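You operate a simulated robot arm through the tools that you are given. There is no shell and no other tool. Be economical: measure what you need, move in short steps, check, and stop when the job is done.

Carry out the task below with a simulated robot arm. There is one attempt and no reset: what you move stays moved.

## Task
Pack the boxed mug in the small bubble bag.
Fine: stand the bag in the long grey holder and clamp it; tuck the flap down. Set down upright: bubble bag, white box.

It is judged by the outcome, as a careful person would: the job done as asked, and still so three seconds after it is handed in. It fails if anything else is knocked over, pushed out of place, dropped, spilled or broken.

## Robot
A 7-joint arm with a fingered hand on a trunk, on a base that drives. Base frame: it is fixed to the floor where the robot stands at the start and does not move with it; the origin is under the middle of the robot, x ahead of it, y to its left, z up; the surface under the hand at the start is at about z = 790. Readings come in mm, rad, newtons and seconds.
Its first joint turns from -2.007 to 2.007 rad. Places, roughly: black lever [500, 500, 900]; flap of the small bubble bag [500, 0, 1000]; long grey holder [500, 600, 800]. Payload 5 kg.
Tool frame: the origin (TCP) lies between the finger pads and is the grasp point; the fingertips stand 32 mm ahead of it; z points along the fingers, y is the line along which they close. The gripper opens to 160 mm. The gripper's body begins 89 mm behind the TCP. The gripper is a hand of 4 fingers: y runs from the thumb to the fingers, the wrist lies at [0, 0, -267] in the tool frame, and closing takes about 1.5 s.
Orientation is told as [roll, pitch, yaw] about the base's x, y, z axes, in that order, counted from this pose: with the fingers straight down and closing along the base's y, the tool's x points along the base's -x, its y along +y and its z along -z.

## Interface
- The arm moves only by the tool jog_arm. Its argument "commands" is text: rows parted by semicolons, each of 6 numbers parted by spaces: the shift along the tool's x, y, z in units of 40 mm (1.0 is 40 mm), then the turn, a rotation vector about the tool's x, y, z in units of 4 degrees (1.0 is 4 degrees). In form: dx dy dz ax ay az; .... A call has 1 to 8 rows; each row shifts and turns the commanded pose from where the row before left it, along the tool's axes as they then stand. "fingers" is the gripper command, from -1 (shut) to 1 (fully open), values between in proportion, set as the call begins (left out, the last holds). A call with a number of a shift or a turn outside -1 to 1 is refused whole. A row lasts 0.2 s, in which the tool goes at most 50 mm and 0.15 rad; a call with a longer step from one row to the next is refused whole, and so is a gripper value outside its range. Where a pose cannot be reached the arm comes as near as it can. A force on the tool above 90 N (or 10 N above the force at the start of the call, whichever is more), or a blocked arm, ends the call early, and 0.2 s more pass. Each finger travels about 45 mm/s and halts on what it meets, pressing with about 33 N; the grip force reading is that of the motor and also rises with nothing between the fingers. The clock runs only during rows and for 0.2 s after the last one: add rows that do not move to give the fingers time. The reply holds the time, the measured pose of the TCP, the force on the tool along the base axes, the opening and the grip force, in the units named above and with some noise, with the torque about the TCP (base axes, N m) and any sound that the robot's microphone picked up.
- Cameras (640 x 400 px; columns grow to the right, rows downward): "scene" is now at [15.3, 204.4, 1726.6]; the picture's right is [0.01, -1.00, 0.00], its down [-0.78, -0.01, -0.63] and it looks along [0.63, 0.01, -0.78] (base axes); focal length 276 px, centre (320, 200). "wrist" rides on the gripper at [80, -4, -114] in the tool frame; the picture's right is [0.05, 1.00, 0.00], its down [-0.82, 0.04, -0.58] and it looks along [-0.58, 0.03, 0.82] (tool axes); focal length 265 px, centre (320, 200). There is no depth. A picture from a camera that has moved, and an enlarged one, comes with that camera's place and axes in the base frame and with its lens.
- grab_frame(camera): a new picture of that camera. It takes no simulated time.
- raise_lower(by): slides the trunk up (or, below 0, down) by that many mm; the arm and the scene camera ride with it, the base frame stays. It gives what a move gives, with no picture.
- steer(legs): drives the robot by 1 to 6 legs, each [ahead, turn to the left] in mm and rad, along the robot's own axes; the way and the turn of a leg run together, so that a leg with both is an arc; at most 1500 mm and 3.142 rad a leg. The arm and the cameras ride along, it lands a little off, and it stops where it bumps. It gives what a move gives.
- set_grasp(shape): the hand has 4 fingers and takes this shape, open, in about a second: jaw (thumb against the fingers, like two jaws); tri (thumb and two fingers); tip (a fingertip pinch); poke (one finger out to press); point (the index stretched); flat (the hand flat); cup (the hand cupped); fist (a fist). The gripper value then closes the fingers along that shape, each until it touches; the sizes above hold for jaw. It gives what a move gives, with no picture.
- pan_tilt(pan, tilt): turns the head with the scene camera to pan (to the left, within 2.705 rad either way) and tilt (down, from -0.506 to 1.204), counted from straight ahead of the robot. It gives what a move gives.
- inspect(camera, box): a new picture of the part [left, top, right, bottom] of that camera's present view, enlarged. It takes no simulated time.
- hand_in(): hands the job in; it is judged then, once.

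Work in short steps. Places have to be worked out from the pictures, the camera data and where the tool is seen: move nearer, look again, correct. Check each grasp and each placing, and mend what went wrong. You have 120 turns and 90 pictures in all, those below and enlarged ones among them. Open the gripper and draw the arm clear of the work before you hand the job in, unless the task says otherwise; then end with one line.

The tools are called after "Request:" as name(argument=value, ...) on one line, values as JSON. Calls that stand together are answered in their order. jog_arm: Moves the arm, as the interface text tells. Its arguments: {"type":"object","properties":{"commands":{"type":"string"},"fingers":{"type":"number"}},"required":["commands"]} The other tools are called the same way: raise_lower (by) slides the trunk up or down; set_grasp (shape) gives the hand a shape; steer (legs) drives the base; pan_tilt (pan, tilt) turns the head that bears the scene camera; grab_frame (camera) takes a picture; inspect (camera, box) takes an enlarged picture of a part of a camera's view; hand_in () hands the job in.

At the start:

```text
t: 0.0
tool_pos: [648.7, 337.4, 1320.4]
ee_rot: [0.0, 0.0, 0.0]
wrist_force: [-0.3, 0.5, -0.6]
ft_torque: [0.01, -0.01, -0.02]
finger_gap: 159.9
gripper_force: 0.1
shape: jaw
trunk travel left (down, up): [-575.0, 415.0]
robot x, y, heading: [3.2, -0.6, -0.002]
head pan, tilt: [0.014, 0.888]
```

scene: 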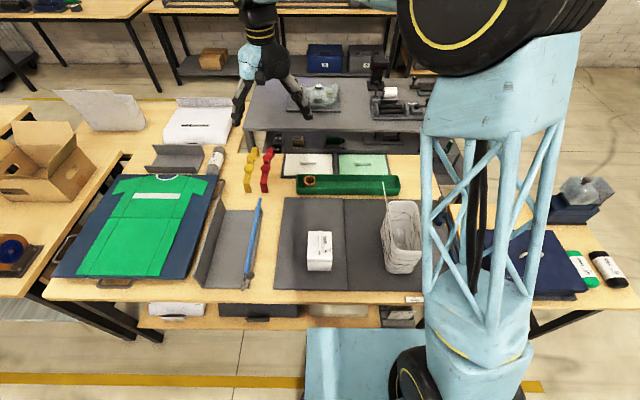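
wrist: 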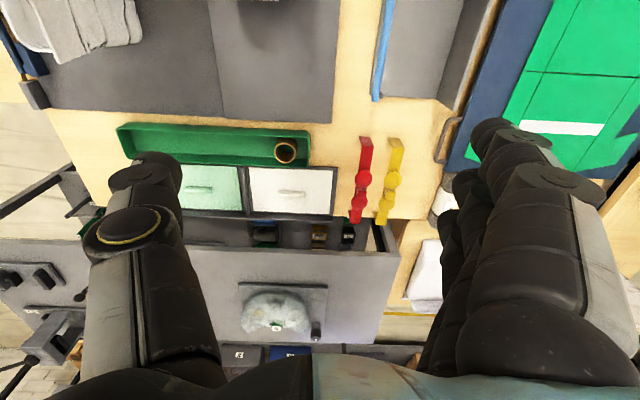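

I start by enlarging the work area: the white box, the bag, and the grey holder with its blue/black lever.

Request:
inspect(camera="scene", box=[180, 170, 440, 310])

Request:
inspect(camera="wrist", box=[0, 0, 480, 240])

```text
2.46 times, centred on (310, 240) of scene
camera zoom: at [15.3, 204.4, 1726.6], right [0.01, -1.0, 0.0], down [-0.78, -0.01, -0.63], along [0.63, 0.01, -0.78], focal length 680 px, centre (345, 102)
```

zoom: 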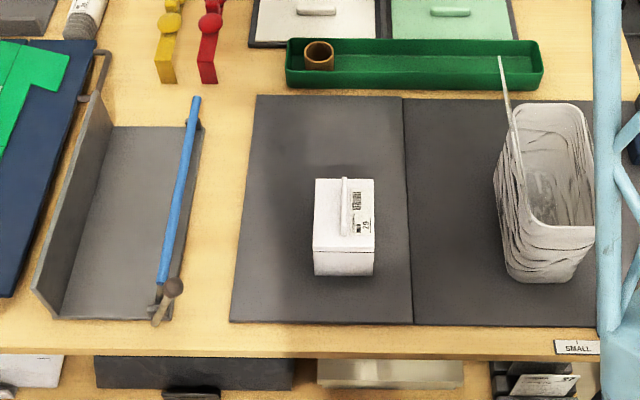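

```text
1.33 times, centred on (240, 120) of wrist
camera zoom: at [567.1, 332.4, 1434.0], right [-0.05, 1.0, 0.0], down [0.82, 0.04, 0.58], along [0.58, 0.03, -0.82], focal length 354 px, centre (427, 307)
```

zoom: 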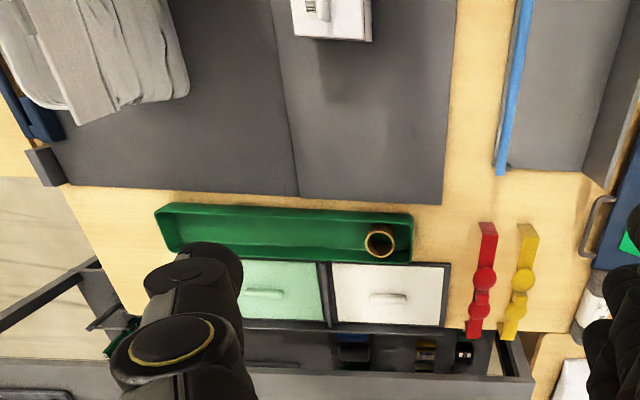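

The box is near x 445–560, y 210, and the bag near x 440–640, y −75. I move the hand back and to the right, still high, so the wrist camera sees the bag and box from above.

Request:
jog_arm(commands="0.6 -0.95 0 0 0 0;0.6 -0.95 0 0 0 0;0.6 -0.95 0 0 0 0;0.6 -0.95 0 0 0 0;0.6 -0.95 0 0 0 0;0.6 -0.95 0 0 0 0;0.6 -0.95 0 0 0 0")

Request:
grab_frame(camera="wrist")

Request:
grab_frame(camera="scene")

```text
t: 1.6
tool_pos: [477.0, 69.5, 1321.0]
ee_rot: [0.003, 0.0, 0.001]
wrist_force: [0.2, -0.7, 0.8]
ft_torque: [0.05, -0.03, -0.01]
finger_gap: 159.7
gripper_force: 0.2
shape: jaw
trunk travel left (down, up): [-575.0, 415.0]
robot x, y, heading: [-0.4, -0.1, -0.0]
head pan, tilt: [0.014, 0.888]
```

```text
85 pictures are left
camera wrist: at [396.9, 64.8, 1433.6], right [-0.05, 1.0, 0.0], down [0.82, 0.04, 0.58], along [0.58, 0.03, -0.82], focal length 265 px, centre (320, 200)
```

wrist: 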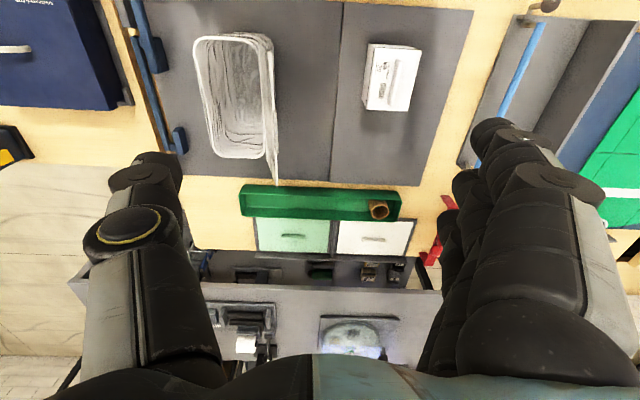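

```text
84 pictures are left
camera scene: at [14.4, 203.5, 1726.7], right [0.01, -1.0, 0.0], down [-0.77, -0.01, -0.63], along [0.63, 0.01, -0.78], focal length 276 px, centre (320, 200)
```

scene: 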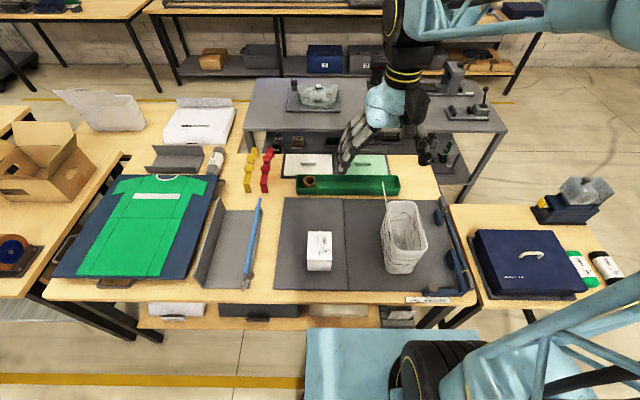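

Request:
inspect(camera="wrist", box=[180, 0, 440, 190])

Request:
inspect(camera="scene", box=[280, 170, 480, 310])

Request:
inspect(camera="scene", box=[185, 185, 275, 305])

```text
2.11 times, centred on (310, 95) of wrist
camera zoom: at [396.9, 64.8, 1433.6], right [-0.05, 1.0, 0.0], down [0.82, 0.04, 0.58], along [0.58, 0.03, -0.82], focal length 559 px, centre (341, 421)
```

zoom: 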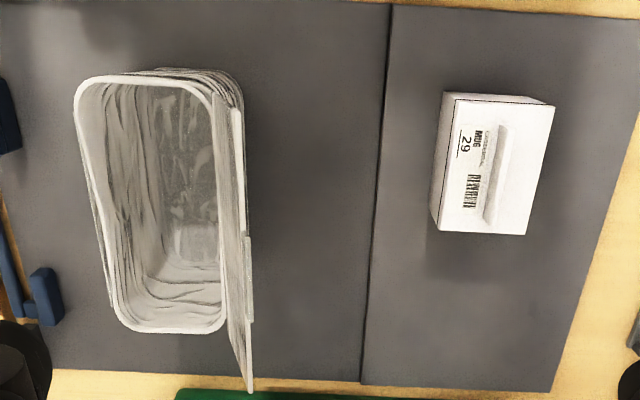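

```text
2.86 times, centred on (380, 240) of scene
camera zoom: at [14.4, 203.5, 1726.7], right [0.01, -1.0, 0.0], down [-0.77, -0.01, -0.63], along [0.63, 0.01, -0.78], focal length 789 px, centre (149, 86)
```

zoom: 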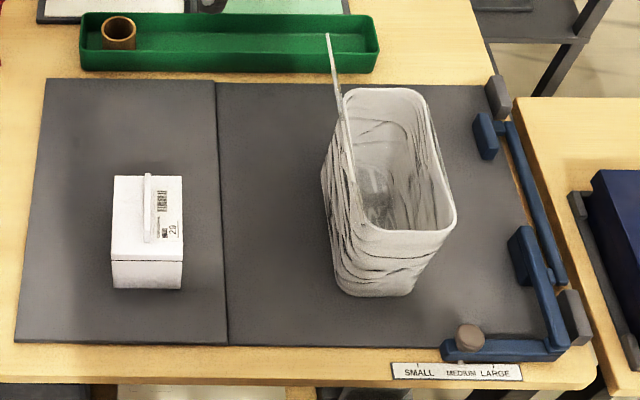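

```text
3.33 times, centred on (230, 245) of scene
camera zoom: at [14.4, 203.5, 1726.7], right [0.01, -1.0, 0.0], down [-0.77, -0.01, -0.63], along [0.63, 0.01, -0.78], focal length 920 px, centre (620, 50)
```

zoom: 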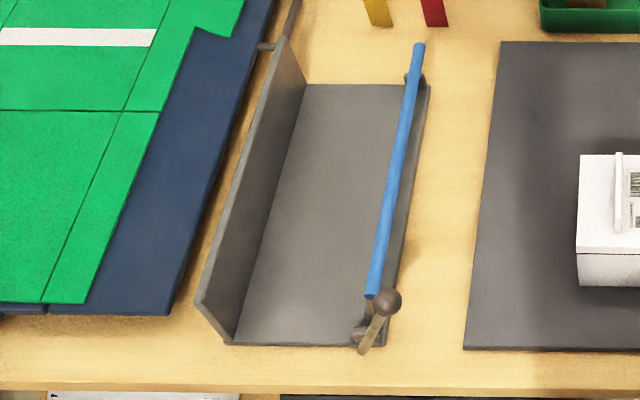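

I look at the hand itself to learn the spread of its fingers, and lower the trunk somewhat for closer views later.

Request:
inspect(camera="scene", box=[320, 50, 460, 180])

Request:
inspect(camera="wrist", box=[60, 100, 640, 400])

```text
3.08 times, centred on (390, 115) of scene
camera zoom: at [14.4, 203.5, 1726.7], right [0.01, -1.0, 0.0], down [-0.77, -0.01, -0.63], along [0.63, 0.01, -0.78], focal length 850 px, centre (105, 462)
```

zoom: 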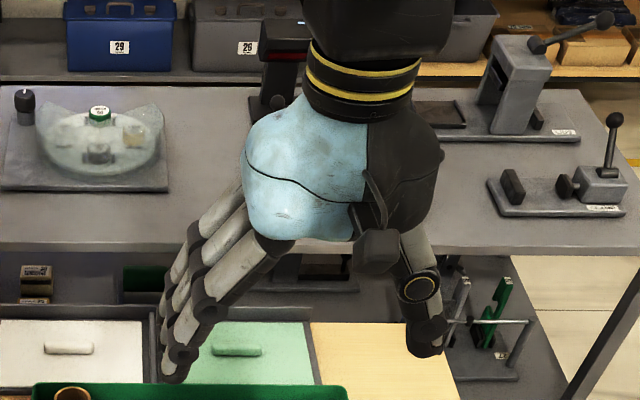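

```text
1.10 times, centred on (350, 250) of wrist
camera zoom: at [396.9, 64.8, 1433.6], right [-0.05, 1.0, 0.0], down [0.82, 0.04, 0.58], along [0.58, 0.03, -0.82], focal length 293 px, centre (287, 145)
```

zoom: 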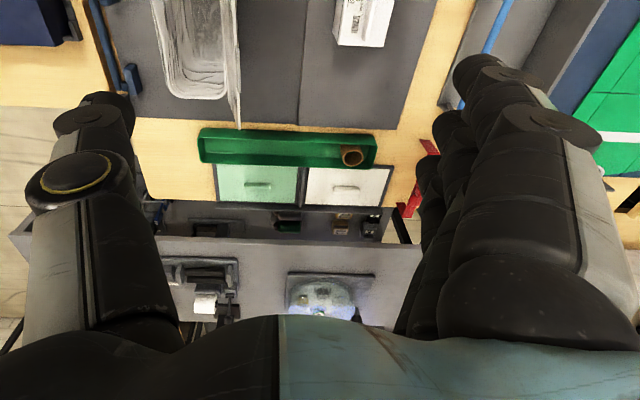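

The hand has a thumb against three fingers; I plan to hold the box by its short ends (along x, 112 mm), so the hand's width runs along the bag's long mouth. First I go above the box at about (498, 208).

Request:
jog_arm(commands="-0.066 0.433 0.5 0 0 -1;0 0.433 0.5 0 0 0;-0.066 0.433 0.5 0 0 0;-0.066 0.433 0.5 0 0 0;-0.066 0.433 0.5 0 0 0;-0.066 0.433 0.5 0 0 0;-0.066 0.433 0.5 0 0 0;-0.066 0.433 0.5 0 0 -1")

Request:
jog_arm(commands="0 0 0 0 0 -1;0 0 0 0 0 -1;0 0 0 0 0 -1;0 0 0 0 0 -1;0 0 0 0 0 -1;0 0 0 0 0 -1;0 0 0 0 0 -1;0 0 0 0 0 -1")

Request:
jog_arm(commands="0 0 0 0 0 -1;0 0 0 0 0 -1;0 0 0 0 0 -1;0 0 0 0 0 -1;0 0 0 0 0 -1;0 0 0 0 0 -1;0 0 0 0 0 -1;0 0 0 0 0 -1")

```text
t: 3.4
tool_pos: [490.2, 210.1, 1160.5]
ee_rot: [0.001, 0.0, 0.141]
wrist_force: [0.5, 0.9, -0.3]
ft_torque: [0.0, 0.02, 0.02]
finger_gap: 159.9
gripper_force: 0.1
shape: jaw
trunk travel left (down, up): [-575.0, 415.0]
robot x, y, heading: [0.2, -0.3, -0.003]
head pan, tilt: [0.014, 0.888]
```

```text
t: 5.2
tool_pos: [488.9, 208.9, 1161.7]
ee_rot: [0.001, 0.0, 0.699]
wrist_force: [-0.4, -1.0, -0.5]
ft_torque: [0.02, 0.01, 0.01]
finger_gap: 160.2
gripper_force: 0.0
shape: jaw
trunk travel left (down, up): [-575.0, 415.0]
robot x, y, heading: [1.1, 0.1, 0.003]
head pan, tilt: [0.014, 0.888]
```

```text
t: 7.0
tool_pos: [490.3, 210.0, 1161.5]
ee_rot: [0.001, 0.0, 1.258]
wrist_force: [-0.2, 0.2, -0.2]
ft_torque: [0.0, 0.0, 0.01]
finger_gap: 159.8
gripper_force: 0.1
shape: jaw
trunk travel left (down, up): [-575.0, 415.0]
robot x, y, heading: [-0.2, 1.6, -0.001]
head pan, tilt: [0.014, 0.888]
```

Another 18° of turn remains to reach a 90° yaw, then I look with both cameras.

Request:
jog_arm(commands="0 0 0 0 0 -1;0 0 0 0 0 -1;0 0 0 0 0 -1;0 0 0 0 0 -1;0 0 0 0 0 -0.48;0 0 0.75 0 0 0;0 0 0.75 0 0 0;0 0 0.75 0 0 0")

Request:
grab_frame(camera="wrist")

Request:
inspect(camera="scene", box=[220, 90, 480, 310])

```text
t: 8.8
tool_pos: [490.2, 210.7, 1071.1]
ee_rot: [-0.001, 0.001, 1.57]
wrist_force: [0.7, 0.3, -0.5]
ft_torque: [0.01, 0.0, 0.0]
finger_gap: 159.9
gripper_force: 0.0
shape: jaw
trunk travel left (down, up): [-575.0, 415.0]
robot x, y, heading: [2.3, 3.4, 0.001]
head pan, tilt: [0.014, 0.888]
```

```text
78 pictures are left
camera wrist: at [493.8, 129.3, 1183.0], right [-1.0, -0.05, 0.0], down [-0.04, 0.82, 0.58], along [-0.03, 0.58, -0.82], focal length 265 px, centre (320, 200)
```

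wrist: 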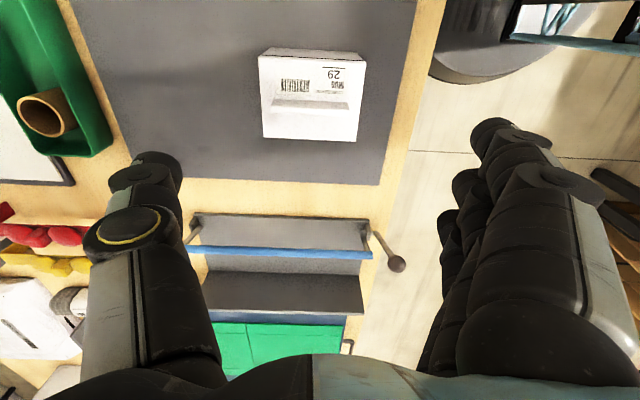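

```text
1.82 times, centred on (350, 200) of scene
camera zoom: at [15.8, 204.3, 1726.6], right [0.01, -1.0, 0.0], down [-0.78, -0.01, -0.63], along [0.63, 0.01, -0.78], focal length 502 px, centre (266, 200)
```

zoom: 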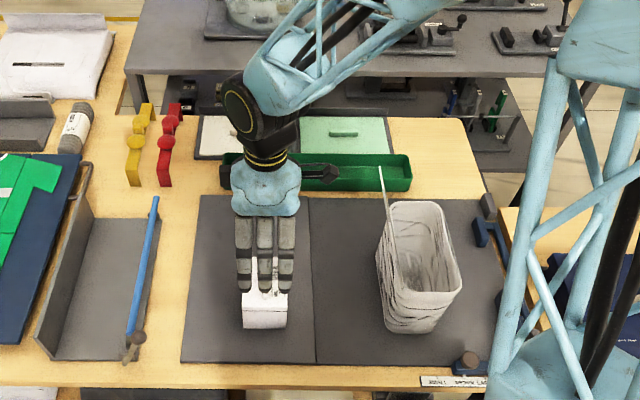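

The three-finger row looks about as wide as the box (≈85 mm), which would be tight inside the bag. I try the "tri" shape and look at it.

Request:
set_grasp(shape="tri")

Request:
grab_frame(camera="wrist")

Request:
inspect(camera="scene", box=[290, 150, 420, 280])

```text
t: 9.7
tool_pos: [489.4, 210.6, 1072.0]
ee_rot: [0.001, -0.001, 1.567]
wrist_force: [0.1, 0.1, -0.1]
ft_torque: [-0.02, 0.01, -0.01]
finger_gap: 159.8
gripper_force: 0.0
shape: tri
trunk travel left (down, up): [-575.0, 415.0]
robot x, y, heading: [3.9, -1.8, 0.0]
head pan, tilt: [0.014, 0.888]
```

```text
76 pictures are left
camera wrist: at [493.6, 129.4, 1183.8], right [-1.0, -0.05, 0.0], down [-0.04, 0.82, 0.58], along [-0.03, 0.58, -0.82], focal length 265 px, centre (320, 200)
```

wrist: 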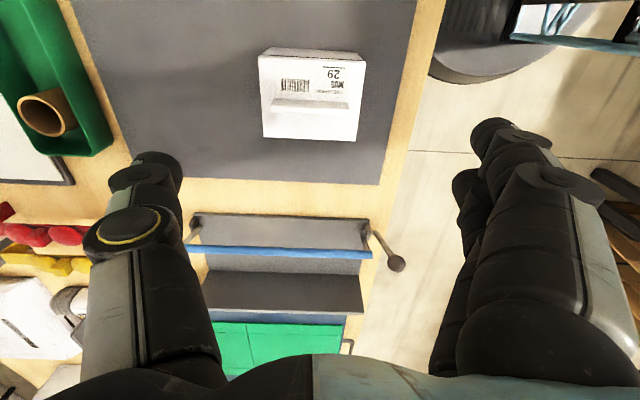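

```text
3.08 times, centred on (355, 215) of scene
camera zoom: at [15.3, 204.3, 1726.6], right [0.01, -1.0, 0.0], down [-0.78, -0.01, -0.63], along [0.63, 0.01, -0.78], focal length 850 px, centre (212, 154)
```

zoom: 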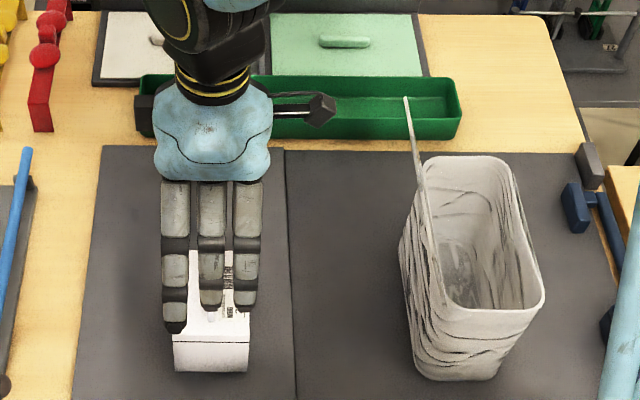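

Tri only leaves one finger stretched out, no gain, so I return to jaw. The box top is at z≈890 centred on (499.5, 208.5), unrotated; I align and descend with the fingers straddling its ends.

Request:
set_grasp(shape="jaw")

Request:
jog_arm(commands="0.05 -0.25 0 0 0 0;0 0 0.7 0 0 0;0 0 0.7 0 0 0;0 0 0.7 0 0 0;0 0 0.6 0 0 0;0 0 0.6 0 0 0", fingers=1)

Request:
grab_frame(camera="wrist")

Request:
inspect(camera="scene", box=[250, 160, 410, 300])

```text
t: 10.6
tool_pos: [490.6, 210.8, 1070.8]
ee_rot: [0.001, 0.0, 1.569]
wrist_force: [0.9, -0.7, -0.3]
ft_torque: [0.01, 0.02, 0.0]
finger_gap: 159.8
gripper_force: 0.1
shape: jaw
trunk travel left (down, up): [-575.0, 415.0]
robot x, y, heading: [-2.4, -0.5, -0.001]
head pan, tilt: [0.014, 0.888]
```

```text
t: 12.0
tool_pos: [499.4, 208.5, 937.5]
ee_rot: [-0.001, 0.0, 1.569]
wrist_force: [-0.3, -0.2, 0.3]
ft_torque: [0.01, -0.01, 0.02]
finger_gap: 159.7
gripper_force: 0.1
shape: jaw
trunk travel left (down, up): [-575.0, 415.0]
robot x, y, heading: [-2.1, 2.1, -0.002]
head pan, tilt: [0.014, 0.888]
```

```text
74 pictures are left
camera wrist: at [502.5, 127.6, 1052.0], right [-1.0, -0.05, 0.0], down [-0.04, 0.82, 0.58], along [-0.03, 0.58, -0.82], focal length 265 px, centre (320, 200)
```

wrist: 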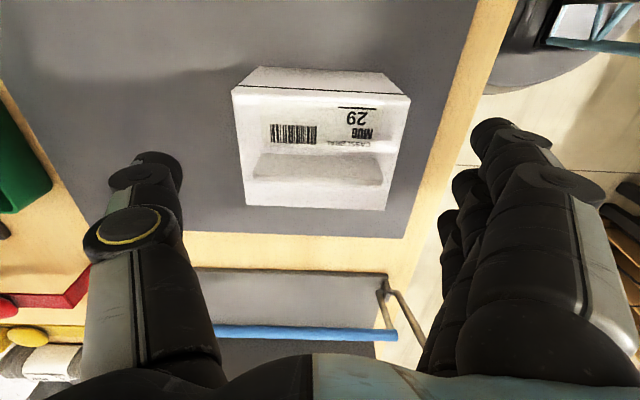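

```text
2.86 times, centred on (330, 230) of scene
camera zoom: at [15.6, 204.4, 1726.6], right [0.01, -1.0, 0.0], down [-0.78, -0.01, -0.63], along [0.63, 0.01, -0.78], focal length 789 px, centre (291, 114)
```

zoom: 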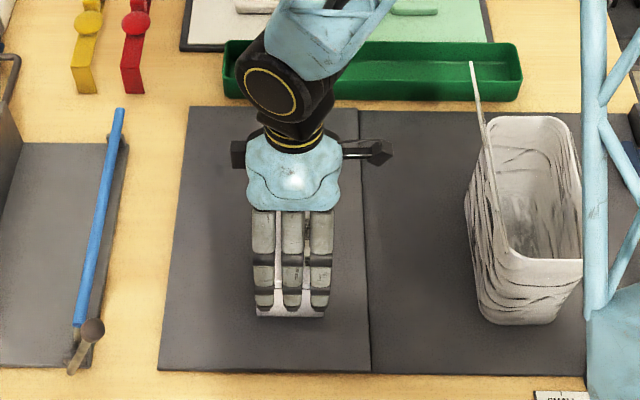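

The box top re-triangulates to about z 880 and it's centred between the fingers. I go down to TCP z≈888 and close.

Request:
jog_arm(commands="0 0 0.6 0 0 0;0 0 0.63 0 0 0")

Request:
jog_arm(commands="0 0 0 0 0 0;0 0 0 0 0 0;0 0 0 0 0 0;0 0 0 0 0 0;0 0 0 0 0 0;0 0 0 0 0 0;0 0 0 0 0 0;0 0 0 0 0 0", fingers=-1)

Request:
grab_frame(camera="wrist")

```text
t: 12.6
tool_pos: [498.9, 208.5, 889.1]
ee_rot: [-0.001, 0.0, 1.567]
wrist_force: [0.0, -0.1, 0.1]
ft_torque: [-0.01, 0.03, 0.01]
finger_gap: 159.9
gripper_force: 0.0
shape: jaw
trunk travel left (down, up): [-575.0, 415.0]
robot x, y, heading: [1.5, 1.7, -0.001]
head pan, tilt: [0.014, 0.888]
```

```text
t: 14.4
tool_pos: [498.7, 209.5, 890.7]
ee_rot: [0.0, 0.0, 1.568]
wrist_force: [-0.4, -0.6, 0.3]
ft_torque: [-0.03, -0.01, 0.01]
finger_gap: 104.7
gripper_force: 32.8
shape: jaw
trunk travel left (down, up): [-575.0, 415.0]
robot x, y, heading: [-0.5, -0.7, -0.002]
head pan, tilt: [0.014, 0.888]
```

```text
72 pictures are left
camera wrist: at [502.3, 127.9, 1002.6], right [-1.0, -0.05, 0.0], down [-0.04, 0.82, 0.58], along [-0.03, 0.58, -0.82], focal length 265 px, centre (320, 200)
```

wrist: 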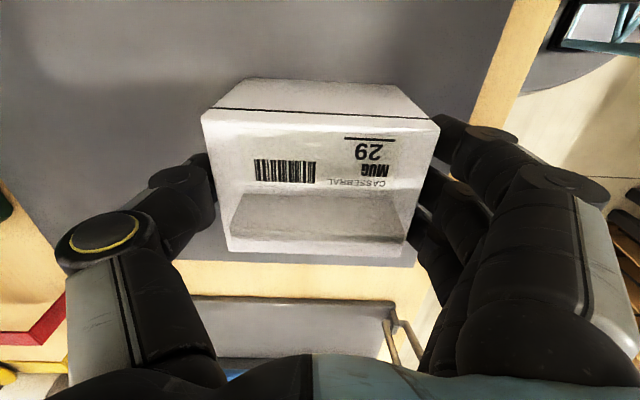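

Grip holds at 104.7 mm. I lift straight up about 300 mm so the box clears the flap top (~1080).

Request:
jog_arm(commands="0 0 -0.5 0 0 0;0 0 -1 0 0 0;0 0 -1 0 0 0;0 0 -1 0 0 0;0 0 -1 0 0 0;0 0 -1 0 0 0;0 0 -1 0 0 0;0 0 -1 0 0 0")

Request:
grab_frame(camera="scene")

```text
t: 16.2
tool_pos: [497.1, 210.3, 1190.5]
ee_rot: [0.0, 0.001, 1.572]
wrist_force: [-0.4, 1.0, -3.3]
ft_torque: [-0.03, -0.02, 0.0]
finger_gap: 104.5
gripper_force: 33.5
shape: jaw
trunk travel left (down, up): [-575.0, 415.0]
robot x, y, heading: [-0.4, -3.4, 0.002]
head pan, tilt: [0.014, 0.888]
```

```text
71 pictures are left
camera scene: at [14.6, 204.7, 1726.5], right [0.01, -1.0, 0.0], down [-0.78, -0.01, -0.63], along [0.63, 0.01, -0.78], focal length 276 px, centre (320, 200)
```

scene: 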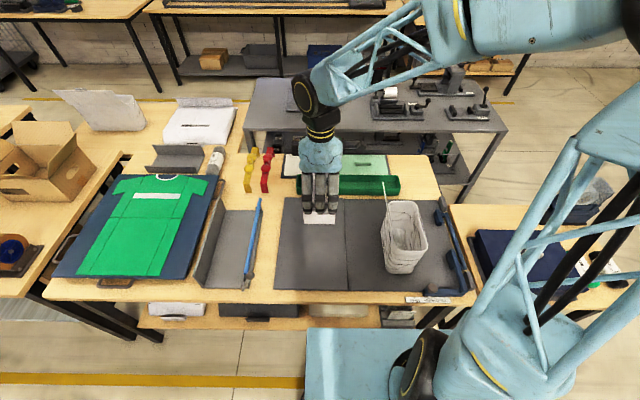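

Box lifted (≈0.33 kg). I carry it to above the bag's estimated centre (531, −67), a little higher.

Request:
jog_arm(commands="0.5 -0.1 -0.6 0 0 0;0.9 -0.12 -0.4 0 0 0;0.95 -0.12 0 0 0 0;0.95 -0.12 0 0 0 0;0.95 -0.12 0 0 0 0;0.95 -0.12 0 0 0 0;0.95 -0.12 0 0 0 0;0.8 -0.05 0 0 0 0")

Request:
grab_frame(camera="wrist")

Request:
inspect(camera="scene", box=[330, 130, 490, 290])

```text
t: 18.2
tool_pos: [538.3, 30.6, 1228.8]
ee_rot: [0.0, 0.002, 1.776]
wrist_force: [0.8, 0.3, -3.0]
ft_torque: [-0.07, 0.02, 0.0]
finger_gap: 104.7
gripper_force: 32.9
shape: jaw
trunk travel left (down, up): [-575.0, 415.0]
robot x, y, heading: [0.8, -3.4, -0.0]
head pan, tilt: [0.014, 0.888]
stopped in row 8: the arm was blocked; the commanded pose is now the measured one
```

```text
70 pictures are left
camera wrist: at [557.7, -48.2, 1342.0], right [-0.97, -0.25, 0.0], down [-0.21, 0.79, 0.58], along [-0.15, 0.56, -0.82], focal length 265 px, centre (320, 200)
```

wrist: 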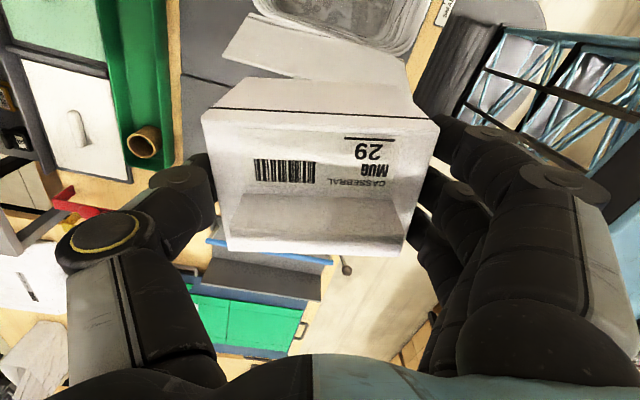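

```text
2.50 times, centred on (410, 210) of scene
camera zoom: at [15.4, 206.4, 1726.4], right [0.01, -1.0, 0.0], down [-0.78, -0.01, -0.63], along [0.63, 0.01, -0.78], focal length 690 px, centre (95, 175)
```

zoom: 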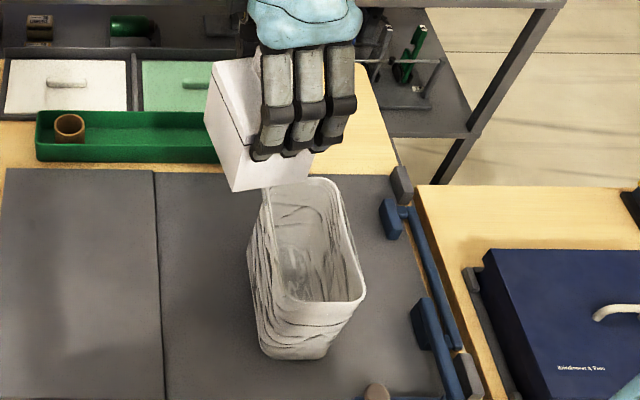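

The arm jammed short of the bag and twisted by 12° (a joint limit, nothing touched). I first turn the yaw back to 90° here and see whether it follows.

Request:
jog_arm(commands="0 0 0 0 0 1;0 0 0 0 0 1;0 0 0 0 0 0.95;0 0 0 0 0 0")

Request:
grab_frame(camera="scene")

```text
t: 19.2
tool_pos: [538.3, 28.0, 1228.6]
ee_rot: [0.0, 0.001, 1.567]
wrist_force: [-0.3, 1.3, -3.1]
ft_torque: [-0.03, -0.04, -0.02]
finger_gap: 104.7
gripper_force: 33.1
shape: jaw
trunk travel left (down, up): [-575.0, 415.0]
robot x, y, heading: [1.1, 0.9, 0.001]
head pan, tilt: [0.014, 0.888]
```

```text
68 pictures are left
camera scene: at [15.7, 203.8, 1726.6], right [0.01, -1.0, 0.0], down [-0.78, -0.01, -0.63], along [0.63, 0.01, -0.78], focal length 276 px, centre (320, 200)
```

scene: 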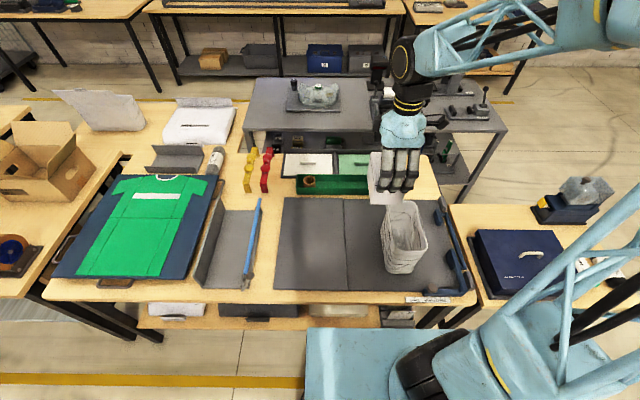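

It follows fine here, so I try creeping on toward the bag in smaller steps.

Request:
jog_arm(commands="0.4 0 0 0 0 0;0.4 0 0 0 0 0;0.4 0 0 0 0 0")

```text
t: 20.0
tool_pos: [538.0, -20.5, 1227.7]
ee_rot: [0.001, 0.001, 1.571]
wrist_force: [-0.4, -0.5, -3.9]
ft_torque: [-0.01, 0.01, 0.01]
finger_gap: 104.7
gripper_force: 32.4
shape: jaw
trunk travel left (down, up): [-575.0, 415.0]
robot x, y, heading: [-1.1, -3.3, 0.004]
head pan, tilt: [0.014, 0.888]
```

That works; the earlier jam was only from moving fast. I go on to y≈−67 and look.

Request:
jog_arm(commands="0.4 0 0 0 0 0;0.4 0.05 0 0 0 0;0.37 0.1 0 0 0 0;0 0 0 0 0 0")

Request:
grab_frame(camera="wrist")

Request:
inspect(camera="scene", box=[340, 110, 480, 290])

```text
t: 21.0
tool_pos: [532.2, -67.2, 1228.6]
ee_rot: [0.0, 0.0, 1.569]
wrist_force: [0.7, -0.8, -3.6]
ft_torque: [0.01, 0.02, 0.02]
finger_gap: 104.7
gripper_force: 32.8
shape: jaw
trunk travel left (down, up): [-575.0, 415.0]
robot x, y, heading: [-0.2, -3.5, 0.007]
head pan, tilt: [0.014, 0.888]
```

```text
67 pictures are left
camera wrist: at [535.8, -148.0, 1341.7], right [-1.0, -0.05, 0.0], down [-0.04, 0.82, 0.58], along [-0.03, 0.58, -0.82], focal length 265 px, centre (320, 200)
```

wrist: 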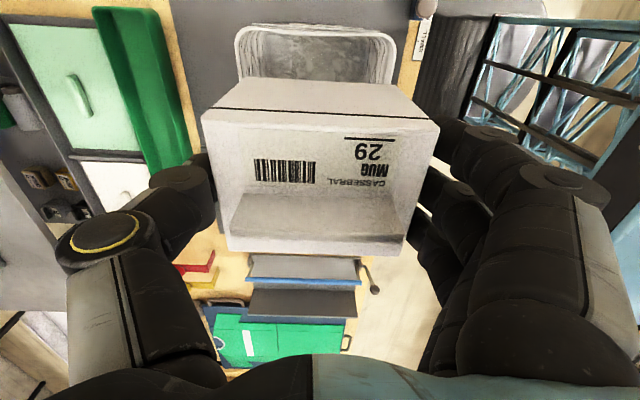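

```text
2.22 times, centred on (410, 200) of scene
camera zoom: at [15.6, 204.2, 1726.6], right [0.01, -1.0, 0.0], down [-0.78, -0.01, -0.63], along [0.63, 0.01, -0.78], focal length 614 px, centre (120, 200)
```

zoom: 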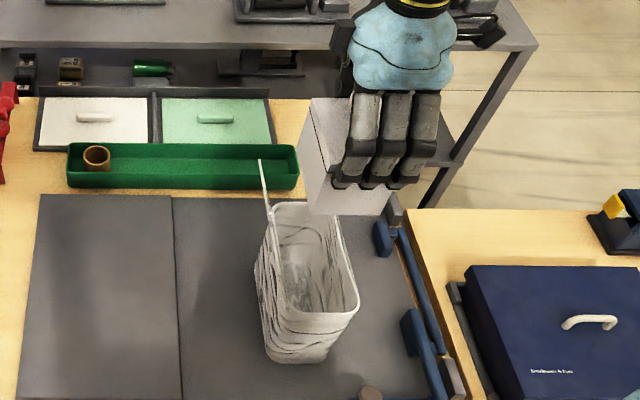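

I zoom on the mouth's −y edge under the box to locate the bag precisely.

Request:
inspect(camera="wrist", box=[210, 0, 420, 130])

Request:
inspect(camera="scene", box=[380, 170, 440, 280])

```text
3.05 times, centred on (315, 65) of wrist
camera zoom: at [535.8, -148.0, 1341.7], right [-1.0, -0.05, 0.0], down [-0.04, 0.82, 0.58], along [-0.03, 0.58, -0.82], focal length 809 px, centre (335, 611)
```

zoom: 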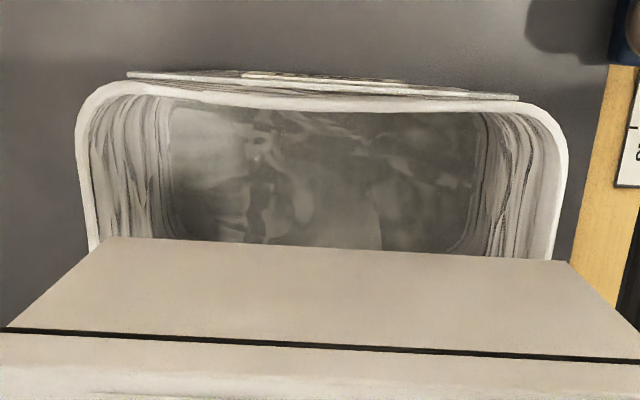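

```text
3.64 times, centred on (410, 225) of scene
camera zoom: at [15.6, 204.2, 1726.6], right [0.01, -1.0, 0.0], down [-0.78, -0.01, -0.63], along [0.63, 0.01, -0.78], focal length 1004 px, centre (-7, 109)
```

zoom: 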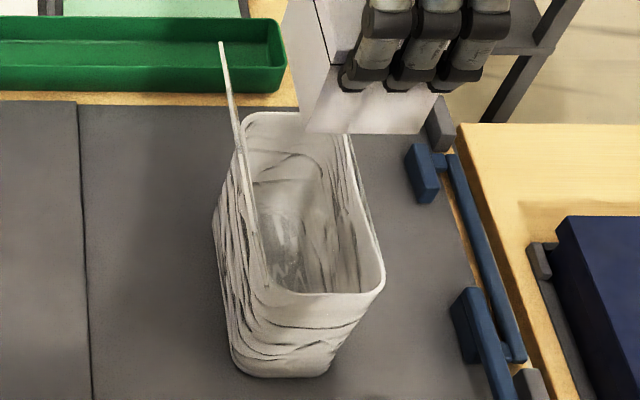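

Re-triangulating with both views: the rim is at z≈960, outer x 437–640, y −131…−20 (inner ≈95 mm wide), so the mouth centre is (538, −75.5); flap top at z≈1054, y≈7. I align there and descend until the box is just above the rim.

Request:
jog_arm(commands="0.19 -0.15 0 0 0 0;0 0 0.6 0 0 0;0 0 0.7 0 0 0;0 0 0.7 0 0 0;0 0 0.7 0 0 0;0 0 0.7 0 0 0;0 0 0.3 0 0 0")

Request:
inspect(camera="wrist", box=[140, 0, 500, 220])

Request:
inspect(camera="scene", box=[350, 140, 470, 290])

```text
t: 22.6
tool_pos: [538.0, -75.6, 1080.4]
ee_rot: [-0.001, 0.001, 1.568]
wrist_force: [0.4, -0.2, -3.6]
ft_torque: [0.0, 0.03, 0.0]
finger_gap: 104.4
gripper_force: 33.0
shape: jaw
trunk travel left (down, up): [-575.0, 415.0]
robot x, y, heading: [0.7, 0.9, -0.004]
head pan, tilt: [0.014, 0.888]
```

```text
1.78 times, centred on (320, 110) of wrist
camera zoom: at [541.9, -156.2, 1193.6], right [-1.0, -0.05, 0.0], down [-0.04, 0.82, 0.58], along [-0.03, 0.58, -0.82], focal length 472 px, centre (320, 360)
```

zoom: 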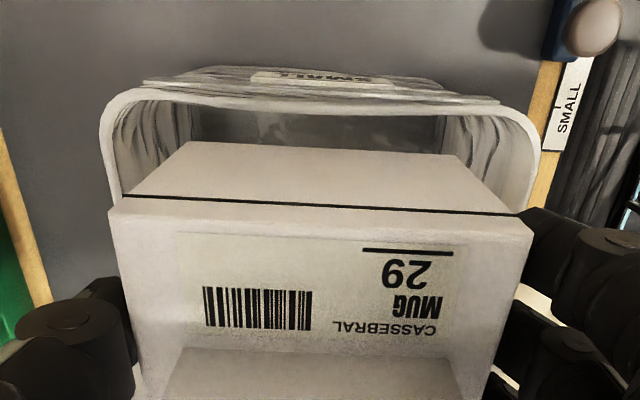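

```text
2.67 times, centred on (410, 215) of scene
camera zoom: at [15.8, 203.9, 1726.6], right [0.01, -1.0, 0.0], down [-0.78, -0.01, -0.63], along [0.63, 0.01, -0.78], focal length 736 px, centre (80, 160)
```

zoom: 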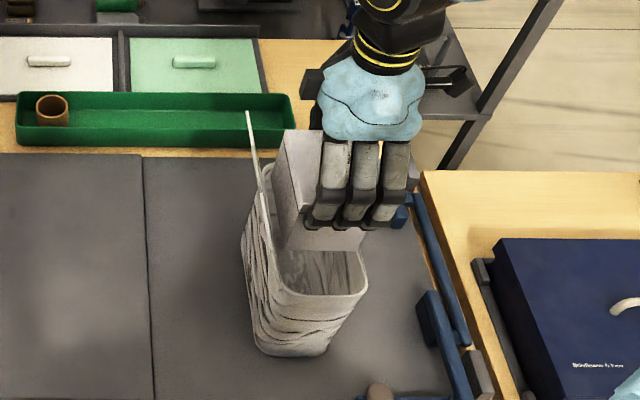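

Box −y face is ~8 mm inside the inner rim, +y side ~2 mm, so I shift 3 mm toward −y and descend into the mouth, watching force.

Request:
jog_arm(commands="0.08 0 0 0 0 0;0 0 0.4 0 0 0;0 0 0.4 0 0 0;0 0 0.4 0 0 0;0 0 0.4 0 0 0")

Request:
inspect(camera="wrist", box=[140, 0, 500, 220])

Request:
inspect(camera="scene", box=[350, 140, 470, 290])

```text
t: 23.8
tool_pos: [538.3, -76.8, 1016.5]
ee_rot: [0.001, -0.002, 1.571]
wrist_force: [0.6, 0.1, -3.0]
ft_torque: [0.0, 0.0, 0.01]
finger_gap: 104.5
gripper_force: 33.2
shape: jaw
trunk travel left (down, up): [-575.0, 415.0]
robot x, y, heading: [-1.2, -0.2, -0.003]
head pan, tilt: [0.014, 0.888]
```

```text
1.78 times, centred on (320, 110) of wrist
camera zoom: at [541.7, -158.5, 1129.7], right [-1.0, -0.05, 0.0], down [-0.04, 0.81, 0.58], along [-0.03, 0.58, -0.82], focal length 472 px, centre (320, 360)
```

zoom: 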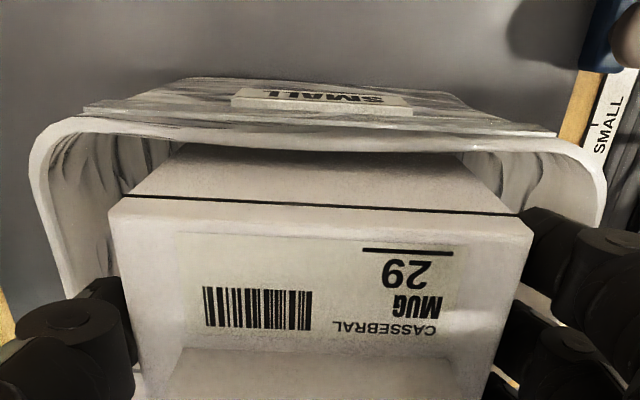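

```text
2.67 times, centred on (410, 215) of scene
camera zoom: at [16.1, 203.8, 1726.6], right [0.01, -1.0, 0.0], down [-0.78, -0.01, -0.63], along [0.63, 0.01, -0.78], focal length 736 px, centre (80, 160)
```

zoom: 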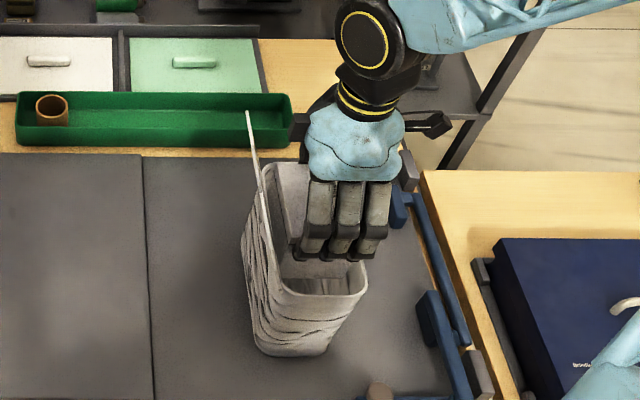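

The box has entered the mouth without contact force. I continue down.

Request:
jog_arm(commands="0 0 0.4 0 0 0;0 0 0.4 0 0 0;0 0 0.4 0 0 0;0 0 0.4 0 0 0;0 0 0.4 0 0 0")

Request:
inspect(camera="wrist", box=[60, 0, 580, 300])

Request:
inspect(camera="scene", box=[350, 140, 470, 290])

```text
t: 25.0
tool_pos: [537.7, -77.4, 936.2]
ee_rot: [0.0, 0.0, 1.57]
wrist_force: [0.4, -0.7, -3.7]
ft_torque: [0.0, 0.03, -0.01]
finger_gap: 104.6
gripper_force: 32.5
shape: jaw
trunk travel left (down, up): [-575.0, 415.0]
robot x, y, heading: [1.0, -0.3, 0.004]
head pan, tilt: [0.014, 0.888]
```

```text
1.23 times, centred on (320, 150) of wrist
camera zoom: at [541.7, -158.4, 1049.9], right [-1.0, -0.05, 0.0], down [-0.04, 0.82, 0.58], along [-0.03, 0.58, -0.82], focal length 327 px, centre (320, 262)
```

zoom: 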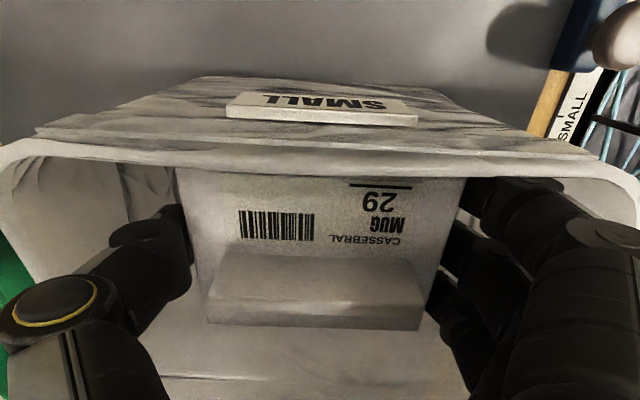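

```text
2.67 times, centred on (410, 215) of scene
camera zoom: at [15.9, 203.9, 1726.6], right [0.01, -1.0, 0.0], down [-0.78, -0.01, -0.63], along [0.63, 0.01, -0.78], focal length 736 px, centre (80, 160)
```

zoom: 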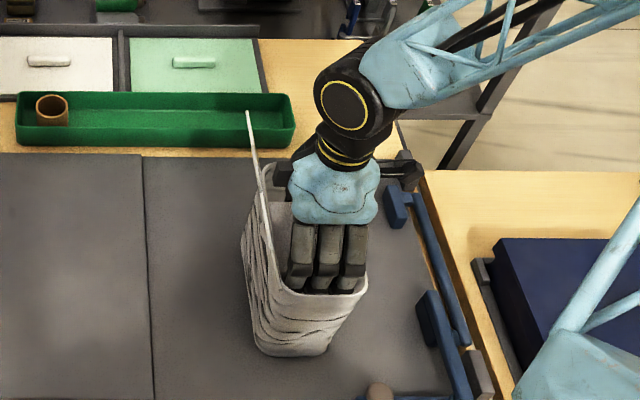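

Still clear. About 40 mm remain; I lower in small steps until the weight transfers.

Request:
jog_arm(commands="0 0 0.25 0 0 0;0 0 0.25 0 0 0;0 0 0.25 0 0 0;0 0 0.15 0 0 0")

Request:
jog_arm(commands="0 0 0.08 0 0 0;0 0 0.08 0 0 0")

```text
t: 26.0
tool_pos: [538.5, -77.3, 901.9]
ee_rot: [-0.001, 0.0, 1.569]
wrist_force: [0.5, 0.4, -2.8]
ft_torque: [-0.06, 0.0, 0.02]
finger_gap: 104.8
gripper_force: 33.2
shape: jaw
trunk travel left (down, up): [-575.0, 415.0]
robot x, y, heading: [-0.2, 1.6, -0.001]
head pan, tilt: [0.014, 0.888]
```

```text
t: 26.6
tool_pos: [537.1, -78.2, 894.5]
ee_rot: [-0.001, 0.001, 1.57]
wrist_force: [1.1, -1.2, -3.5]
ft_torque: [-0.01, 0.03, -0.01]
finger_gap: 104.8
gripper_force: 32.9
shape: jaw
trunk travel left (down, up): [-575.0, 415.0]
robot x, y, heading: [0.8, 0.4, -0.003]
head pan, tilt: [0.014, 0.888]
```

Request:
jog_arm(commands="0 0 0.08 0 0 0")

Request:
jog_arm(commands="0 0 0.05 0 0 0")

```text
t: 27.0
tool_pos: [537.5, -78.4, 891.5]
ee_rot: [-0.001, -0.001, 1.57]
wrist_force: [0.1, -0.7, -3.0]
ft_torque: [-0.03, -0.01, 0.02]
finger_gap: 104.7
gripper_force: 32.8
shape: jaw
trunk travel left (down, up): [-575.0, 415.0]
robot x, y, heading: [2.0, -0.3, -0.0]
head pan, tilt: [0.014, 0.888]
```

```text
t: 27.4
tool_pos: [537.0, -78.9, 890.0]
ee_rot: [-0.001, -0.001, 1.569]
wrist_force: [1.0, -0.2, -3.1]
ft_torque: [-0.02, 0.03, 0.0]
finger_gap: 104.6
gripper_force: 32.7
shape: jaw
trunk travel left (down, up): [-575.0, 415.0]
robot x, y, heading: [0.0, -1.5, -0.003]
head pan, tilt: [0.014, 0.888]
```

The weight (≈3 N) is still on the hand; keep going in 2 mm steps.

Request:
jog_arm(commands="0 0 0.05 0 0 0;0 0 0 0 0 0")

Request:
jog_arm(commands="0 0 0.05 0 0 0;0 0 0 0 0 0")

Request:
inspect(camera="scene", box=[350, 140, 470, 290])

```text
t: 28.0
tool_pos: [537.6, -77.6, 888.9]
ee_rot: [0.0, 0.001, 1.569]
wrist_force: [-0.5, -0.8, 6.9]
ft_torque: [0.01, 0.12, -0.02]
finger_gap: 104.3
gripper_force: 33.1
shape: jaw
trunk travel left (down, up): [-575.0, 415.0]
robot x, y, heading: [1.6, 2.7, 0.0]
head pan, tilt: [0.014, 0.888]
```

```text
t: 28.6
tool_pos: [538.2, -77.1, 887.3]
ee_rot: [-0.001, -0.001, 1.57]
wrist_force: [-0.1, -2.5, 32.9]
ft_torque: [-0.04, 0.17, -0.03]
finger_gap: 103.9
gripper_force: 32.9
shape: jaw
trunk travel left (down, up): [-575.0, 415.0]
robot x, y, heading: [-2.2, 1.7, 0.001]
head pan, tilt: [0.014, 0.888]
```

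```text
2.67 times, centred on (410, 215) of scene
camera zoom: at [13.7, 204.1, 1727.0], right [0.01, -1.0, 0.0], down [-0.77, -0.01, -0.63], along [0.63, 0.01, -0.77], focal length 736 px, centre (80, 160)
```

zoom: 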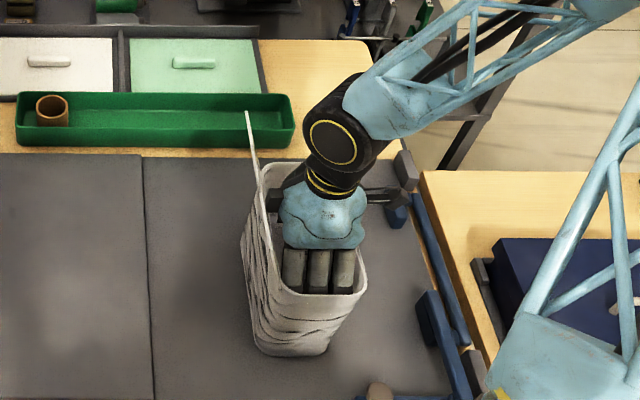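

The box is on the floor of the bag (32 N push). I ease up 3 mm and open slightly to 122 mm.

Request:
jog_arm(commands="0 0 -0.07 0 0 0;0 0 0 0 0 0")

Request:
jog_arm(commands="0 0 0 0 0 0;0 0 0 0 0 0;0 0 0 0 0 0", fingers=0.52)

Request:
grab_frame(camera="wrist")

```text
t: 29.2
tool_pos: [538.4, -77.2, 887.9]
ee_rot: [0.001, -0.001, 1.568]
wrist_force: [1.3, -2.2, 9.4]
ft_torque: [-0.08, -0.13, 0.01]
finger_gap: 103.9
gripper_force: 32.8
shape: jaw
trunk travel left (down, up): [-575.0, 415.0]
robot x, y, heading: [2.2, 0.3, -0.002]
head pan, tilt: [0.014, 0.888]
```

```text
t: 30.0
tool_pos: [537.3, -77.8, 886.7]
ee_rot: [0.002, 0.001, 1.569]
wrist_force: [0.7, -0.9, -0.1]
ft_torque: [0.0, -0.03, -0.02]
finger_gap: 121.4
gripper_force: 0.2
shape: jaw
trunk travel left (down, up): [-575.0, 415.0]
robot x, y, heading: [-0.3, 2.0, 0.003]
head pan, tilt: [0.014, 0.888]
```

```text
56 pictures are left
camera wrist: at [541.2, -158.6, 1000.6], right [-1.0, -0.05, 0.0], down [-0.04, 0.82, 0.58], along [-0.03, 0.58, -0.82], focal length 265 px, centre (320, 200)
```

wrist: 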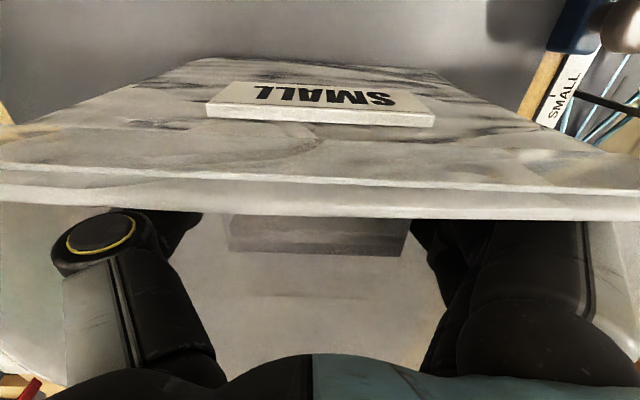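

Released cleanly with no force. I lift straight out.

Request:
jog_arm(commands="0 0 -0.4 0 0 0;0 0 -0.4 0 0 0;0 0 -0.5 0 0 0;0 0 -0.8 0 0 0;0 0 -0.8 0 0 0;0 0 -0.9 0 0 0;0 0 -0.9 0 0 0;0 0 -0.9 0 0 0")

Request:
grab_frame(camera="wrist")

Request:
inspect(camera="scene", box=[350, 140, 470, 290])

```text
t: 31.8
tool_pos: [537.5, -77.9, 1113.7]
ee_rot: [0.002, 0.0, 1.57]
wrist_force: [0.9, -0.3, 0.3]
ft_torque: [-0.04, -0.02, 0.0]
finger_gap: 121.3
gripper_force: 0.0
shape: jaw
trunk travel left (down, up): [-575.0, 415.0]
robot x, y, heading: [-3.7, -2.0, -0.003]
head pan, tilt: [0.014, 0.888]
```

```text
55 pictures are left
camera wrist: at [540.8, -158.5, 1225.5], right [-1.0, -0.05, 0.0], down [-0.04, 0.82, 0.58], along [-0.03, 0.58, -0.82], focal length 265 px, centre (320, 200)
```

wrist: 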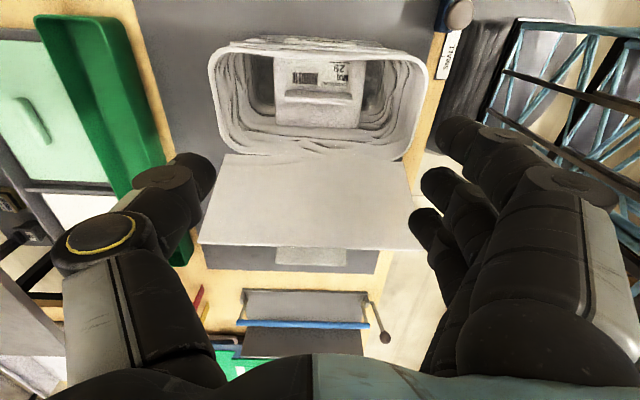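

```text
2.67 times, centred on (410, 215) of scene
camera zoom: at [15.0, 204.5, 1726.5], right [0.01, -1.0, 0.0], down [-0.78, -0.01, -0.63], along [0.63, 0.01, -0.78], focal length 736 px, centre (80, 160)
```

zoom: 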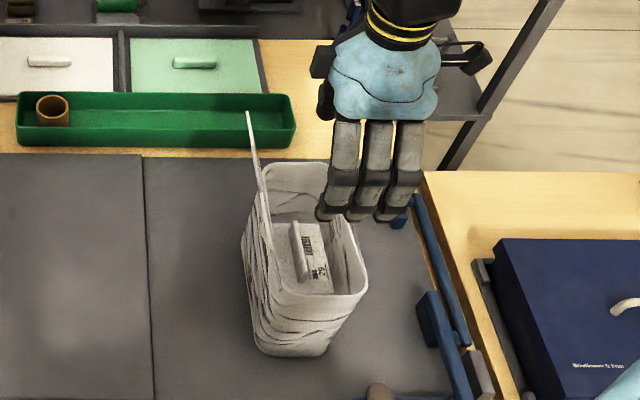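

The box stands upright in the bag. To carry the bag I'll pinch its −y wall at yaw 0 (thumb outside, fingers inside, clear of the flap). First I turn the hand back 90°, a bit higher.

Request:
jog_arm(commands="0 0 -0.4 0 0 1;0 0 -0.4 0 0 1;0 0 0 0 0 1;0 0 0 0 0 1;0 0 0 0 0 1;0 0 0 0 0 1;0 0 0 0 0 1;0 0 0 0 0 1")

Request:
jog_arm(commands="0 0 0 0 0 1;0 0 0 0 0 1;0 0 0 0 0 1;0 0 0 0 0 1;0 0 0 0 0 1;0 0 0 0 0 1;0 0 0 0 0 1;0 0 0 0 0 1")

Request:
jog_arm(commands="0 0 0 0 0 1;0 0 0 0 0 1;0 0 0 0 0 1;0 0 0 0 0 1;0 0 0 0 0 1;0 0 0 0 0 1;0 0 0 0 0 0.5;0 0 0 0 0 0")

Request:
grab_frame(camera="wrist")

```text
t: 33.6
tool_pos: [538.0, -77.4, 1144.2]
ee_rot: [0.0, -0.001, 1.009]
wrist_force: [0.3, 0.7, -0.9]
ft_torque: [-0.02, 0.0, -0.02]
finger_gap: 121.2
gripper_force: 0.1
shape: jaw
trunk travel left (down, up): [-575.0, 415.0]
robot x, y, heading: [1.5, 2.6, -0.001]
head pan, tilt: [0.014, 0.888]
```

```text
t: 35.4
tool_pos: [538.3, -78.0, 1143.6]
ee_rot: [0.0, 0.0, 0.45]
wrist_force: [0.4, -0.7, 0.0]
ft_torque: [-0.02, 0.01, 0.02]
finger_gap: 121.4
gripper_force: 0.1
shape: jaw
trunk travel left (down, up): [-575.0, 415.0]
robot x, y, heading: [3.1, 0.8, 0.003]
head pan, tilt: [0.014, 0.888]
```

```text
t: 37.2
tool_pos: [537.7, -76.4, 1144.5]
ee_rot: [0.0, -0.001, -0.004]
wrist_force: [0.8, -0.1, 0.2]
ft_torque: [-0.01, -0.01, 0.01]
finger_gap: 121.2
gripper_force: 0.1
shape: jaw
trunk travel left (down, up): [-575.0, 415.0]
robot x, y, heading: [2.1, 1.5, -0.002]
head pan, tilt: [0.014, 0.888]
```

```text
53 pictures are left
camera wrist: at [457.1, -82.4, 1257.0], right [-0.05, 1.0, 0.0], down [0.82, 0.04, 0.58], along [0.58, 0.03, -0.82], focal length 265 px, centre (320, 200)
```

wrist: 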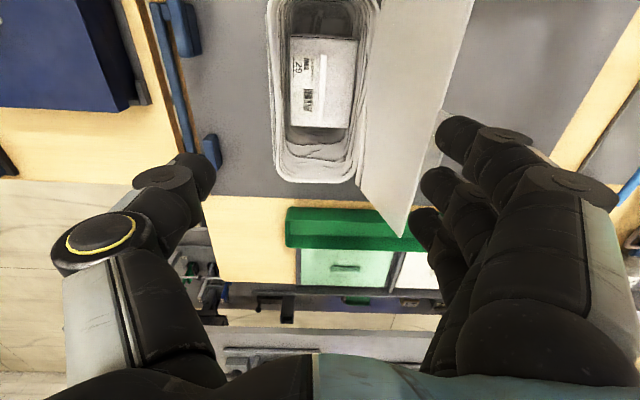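

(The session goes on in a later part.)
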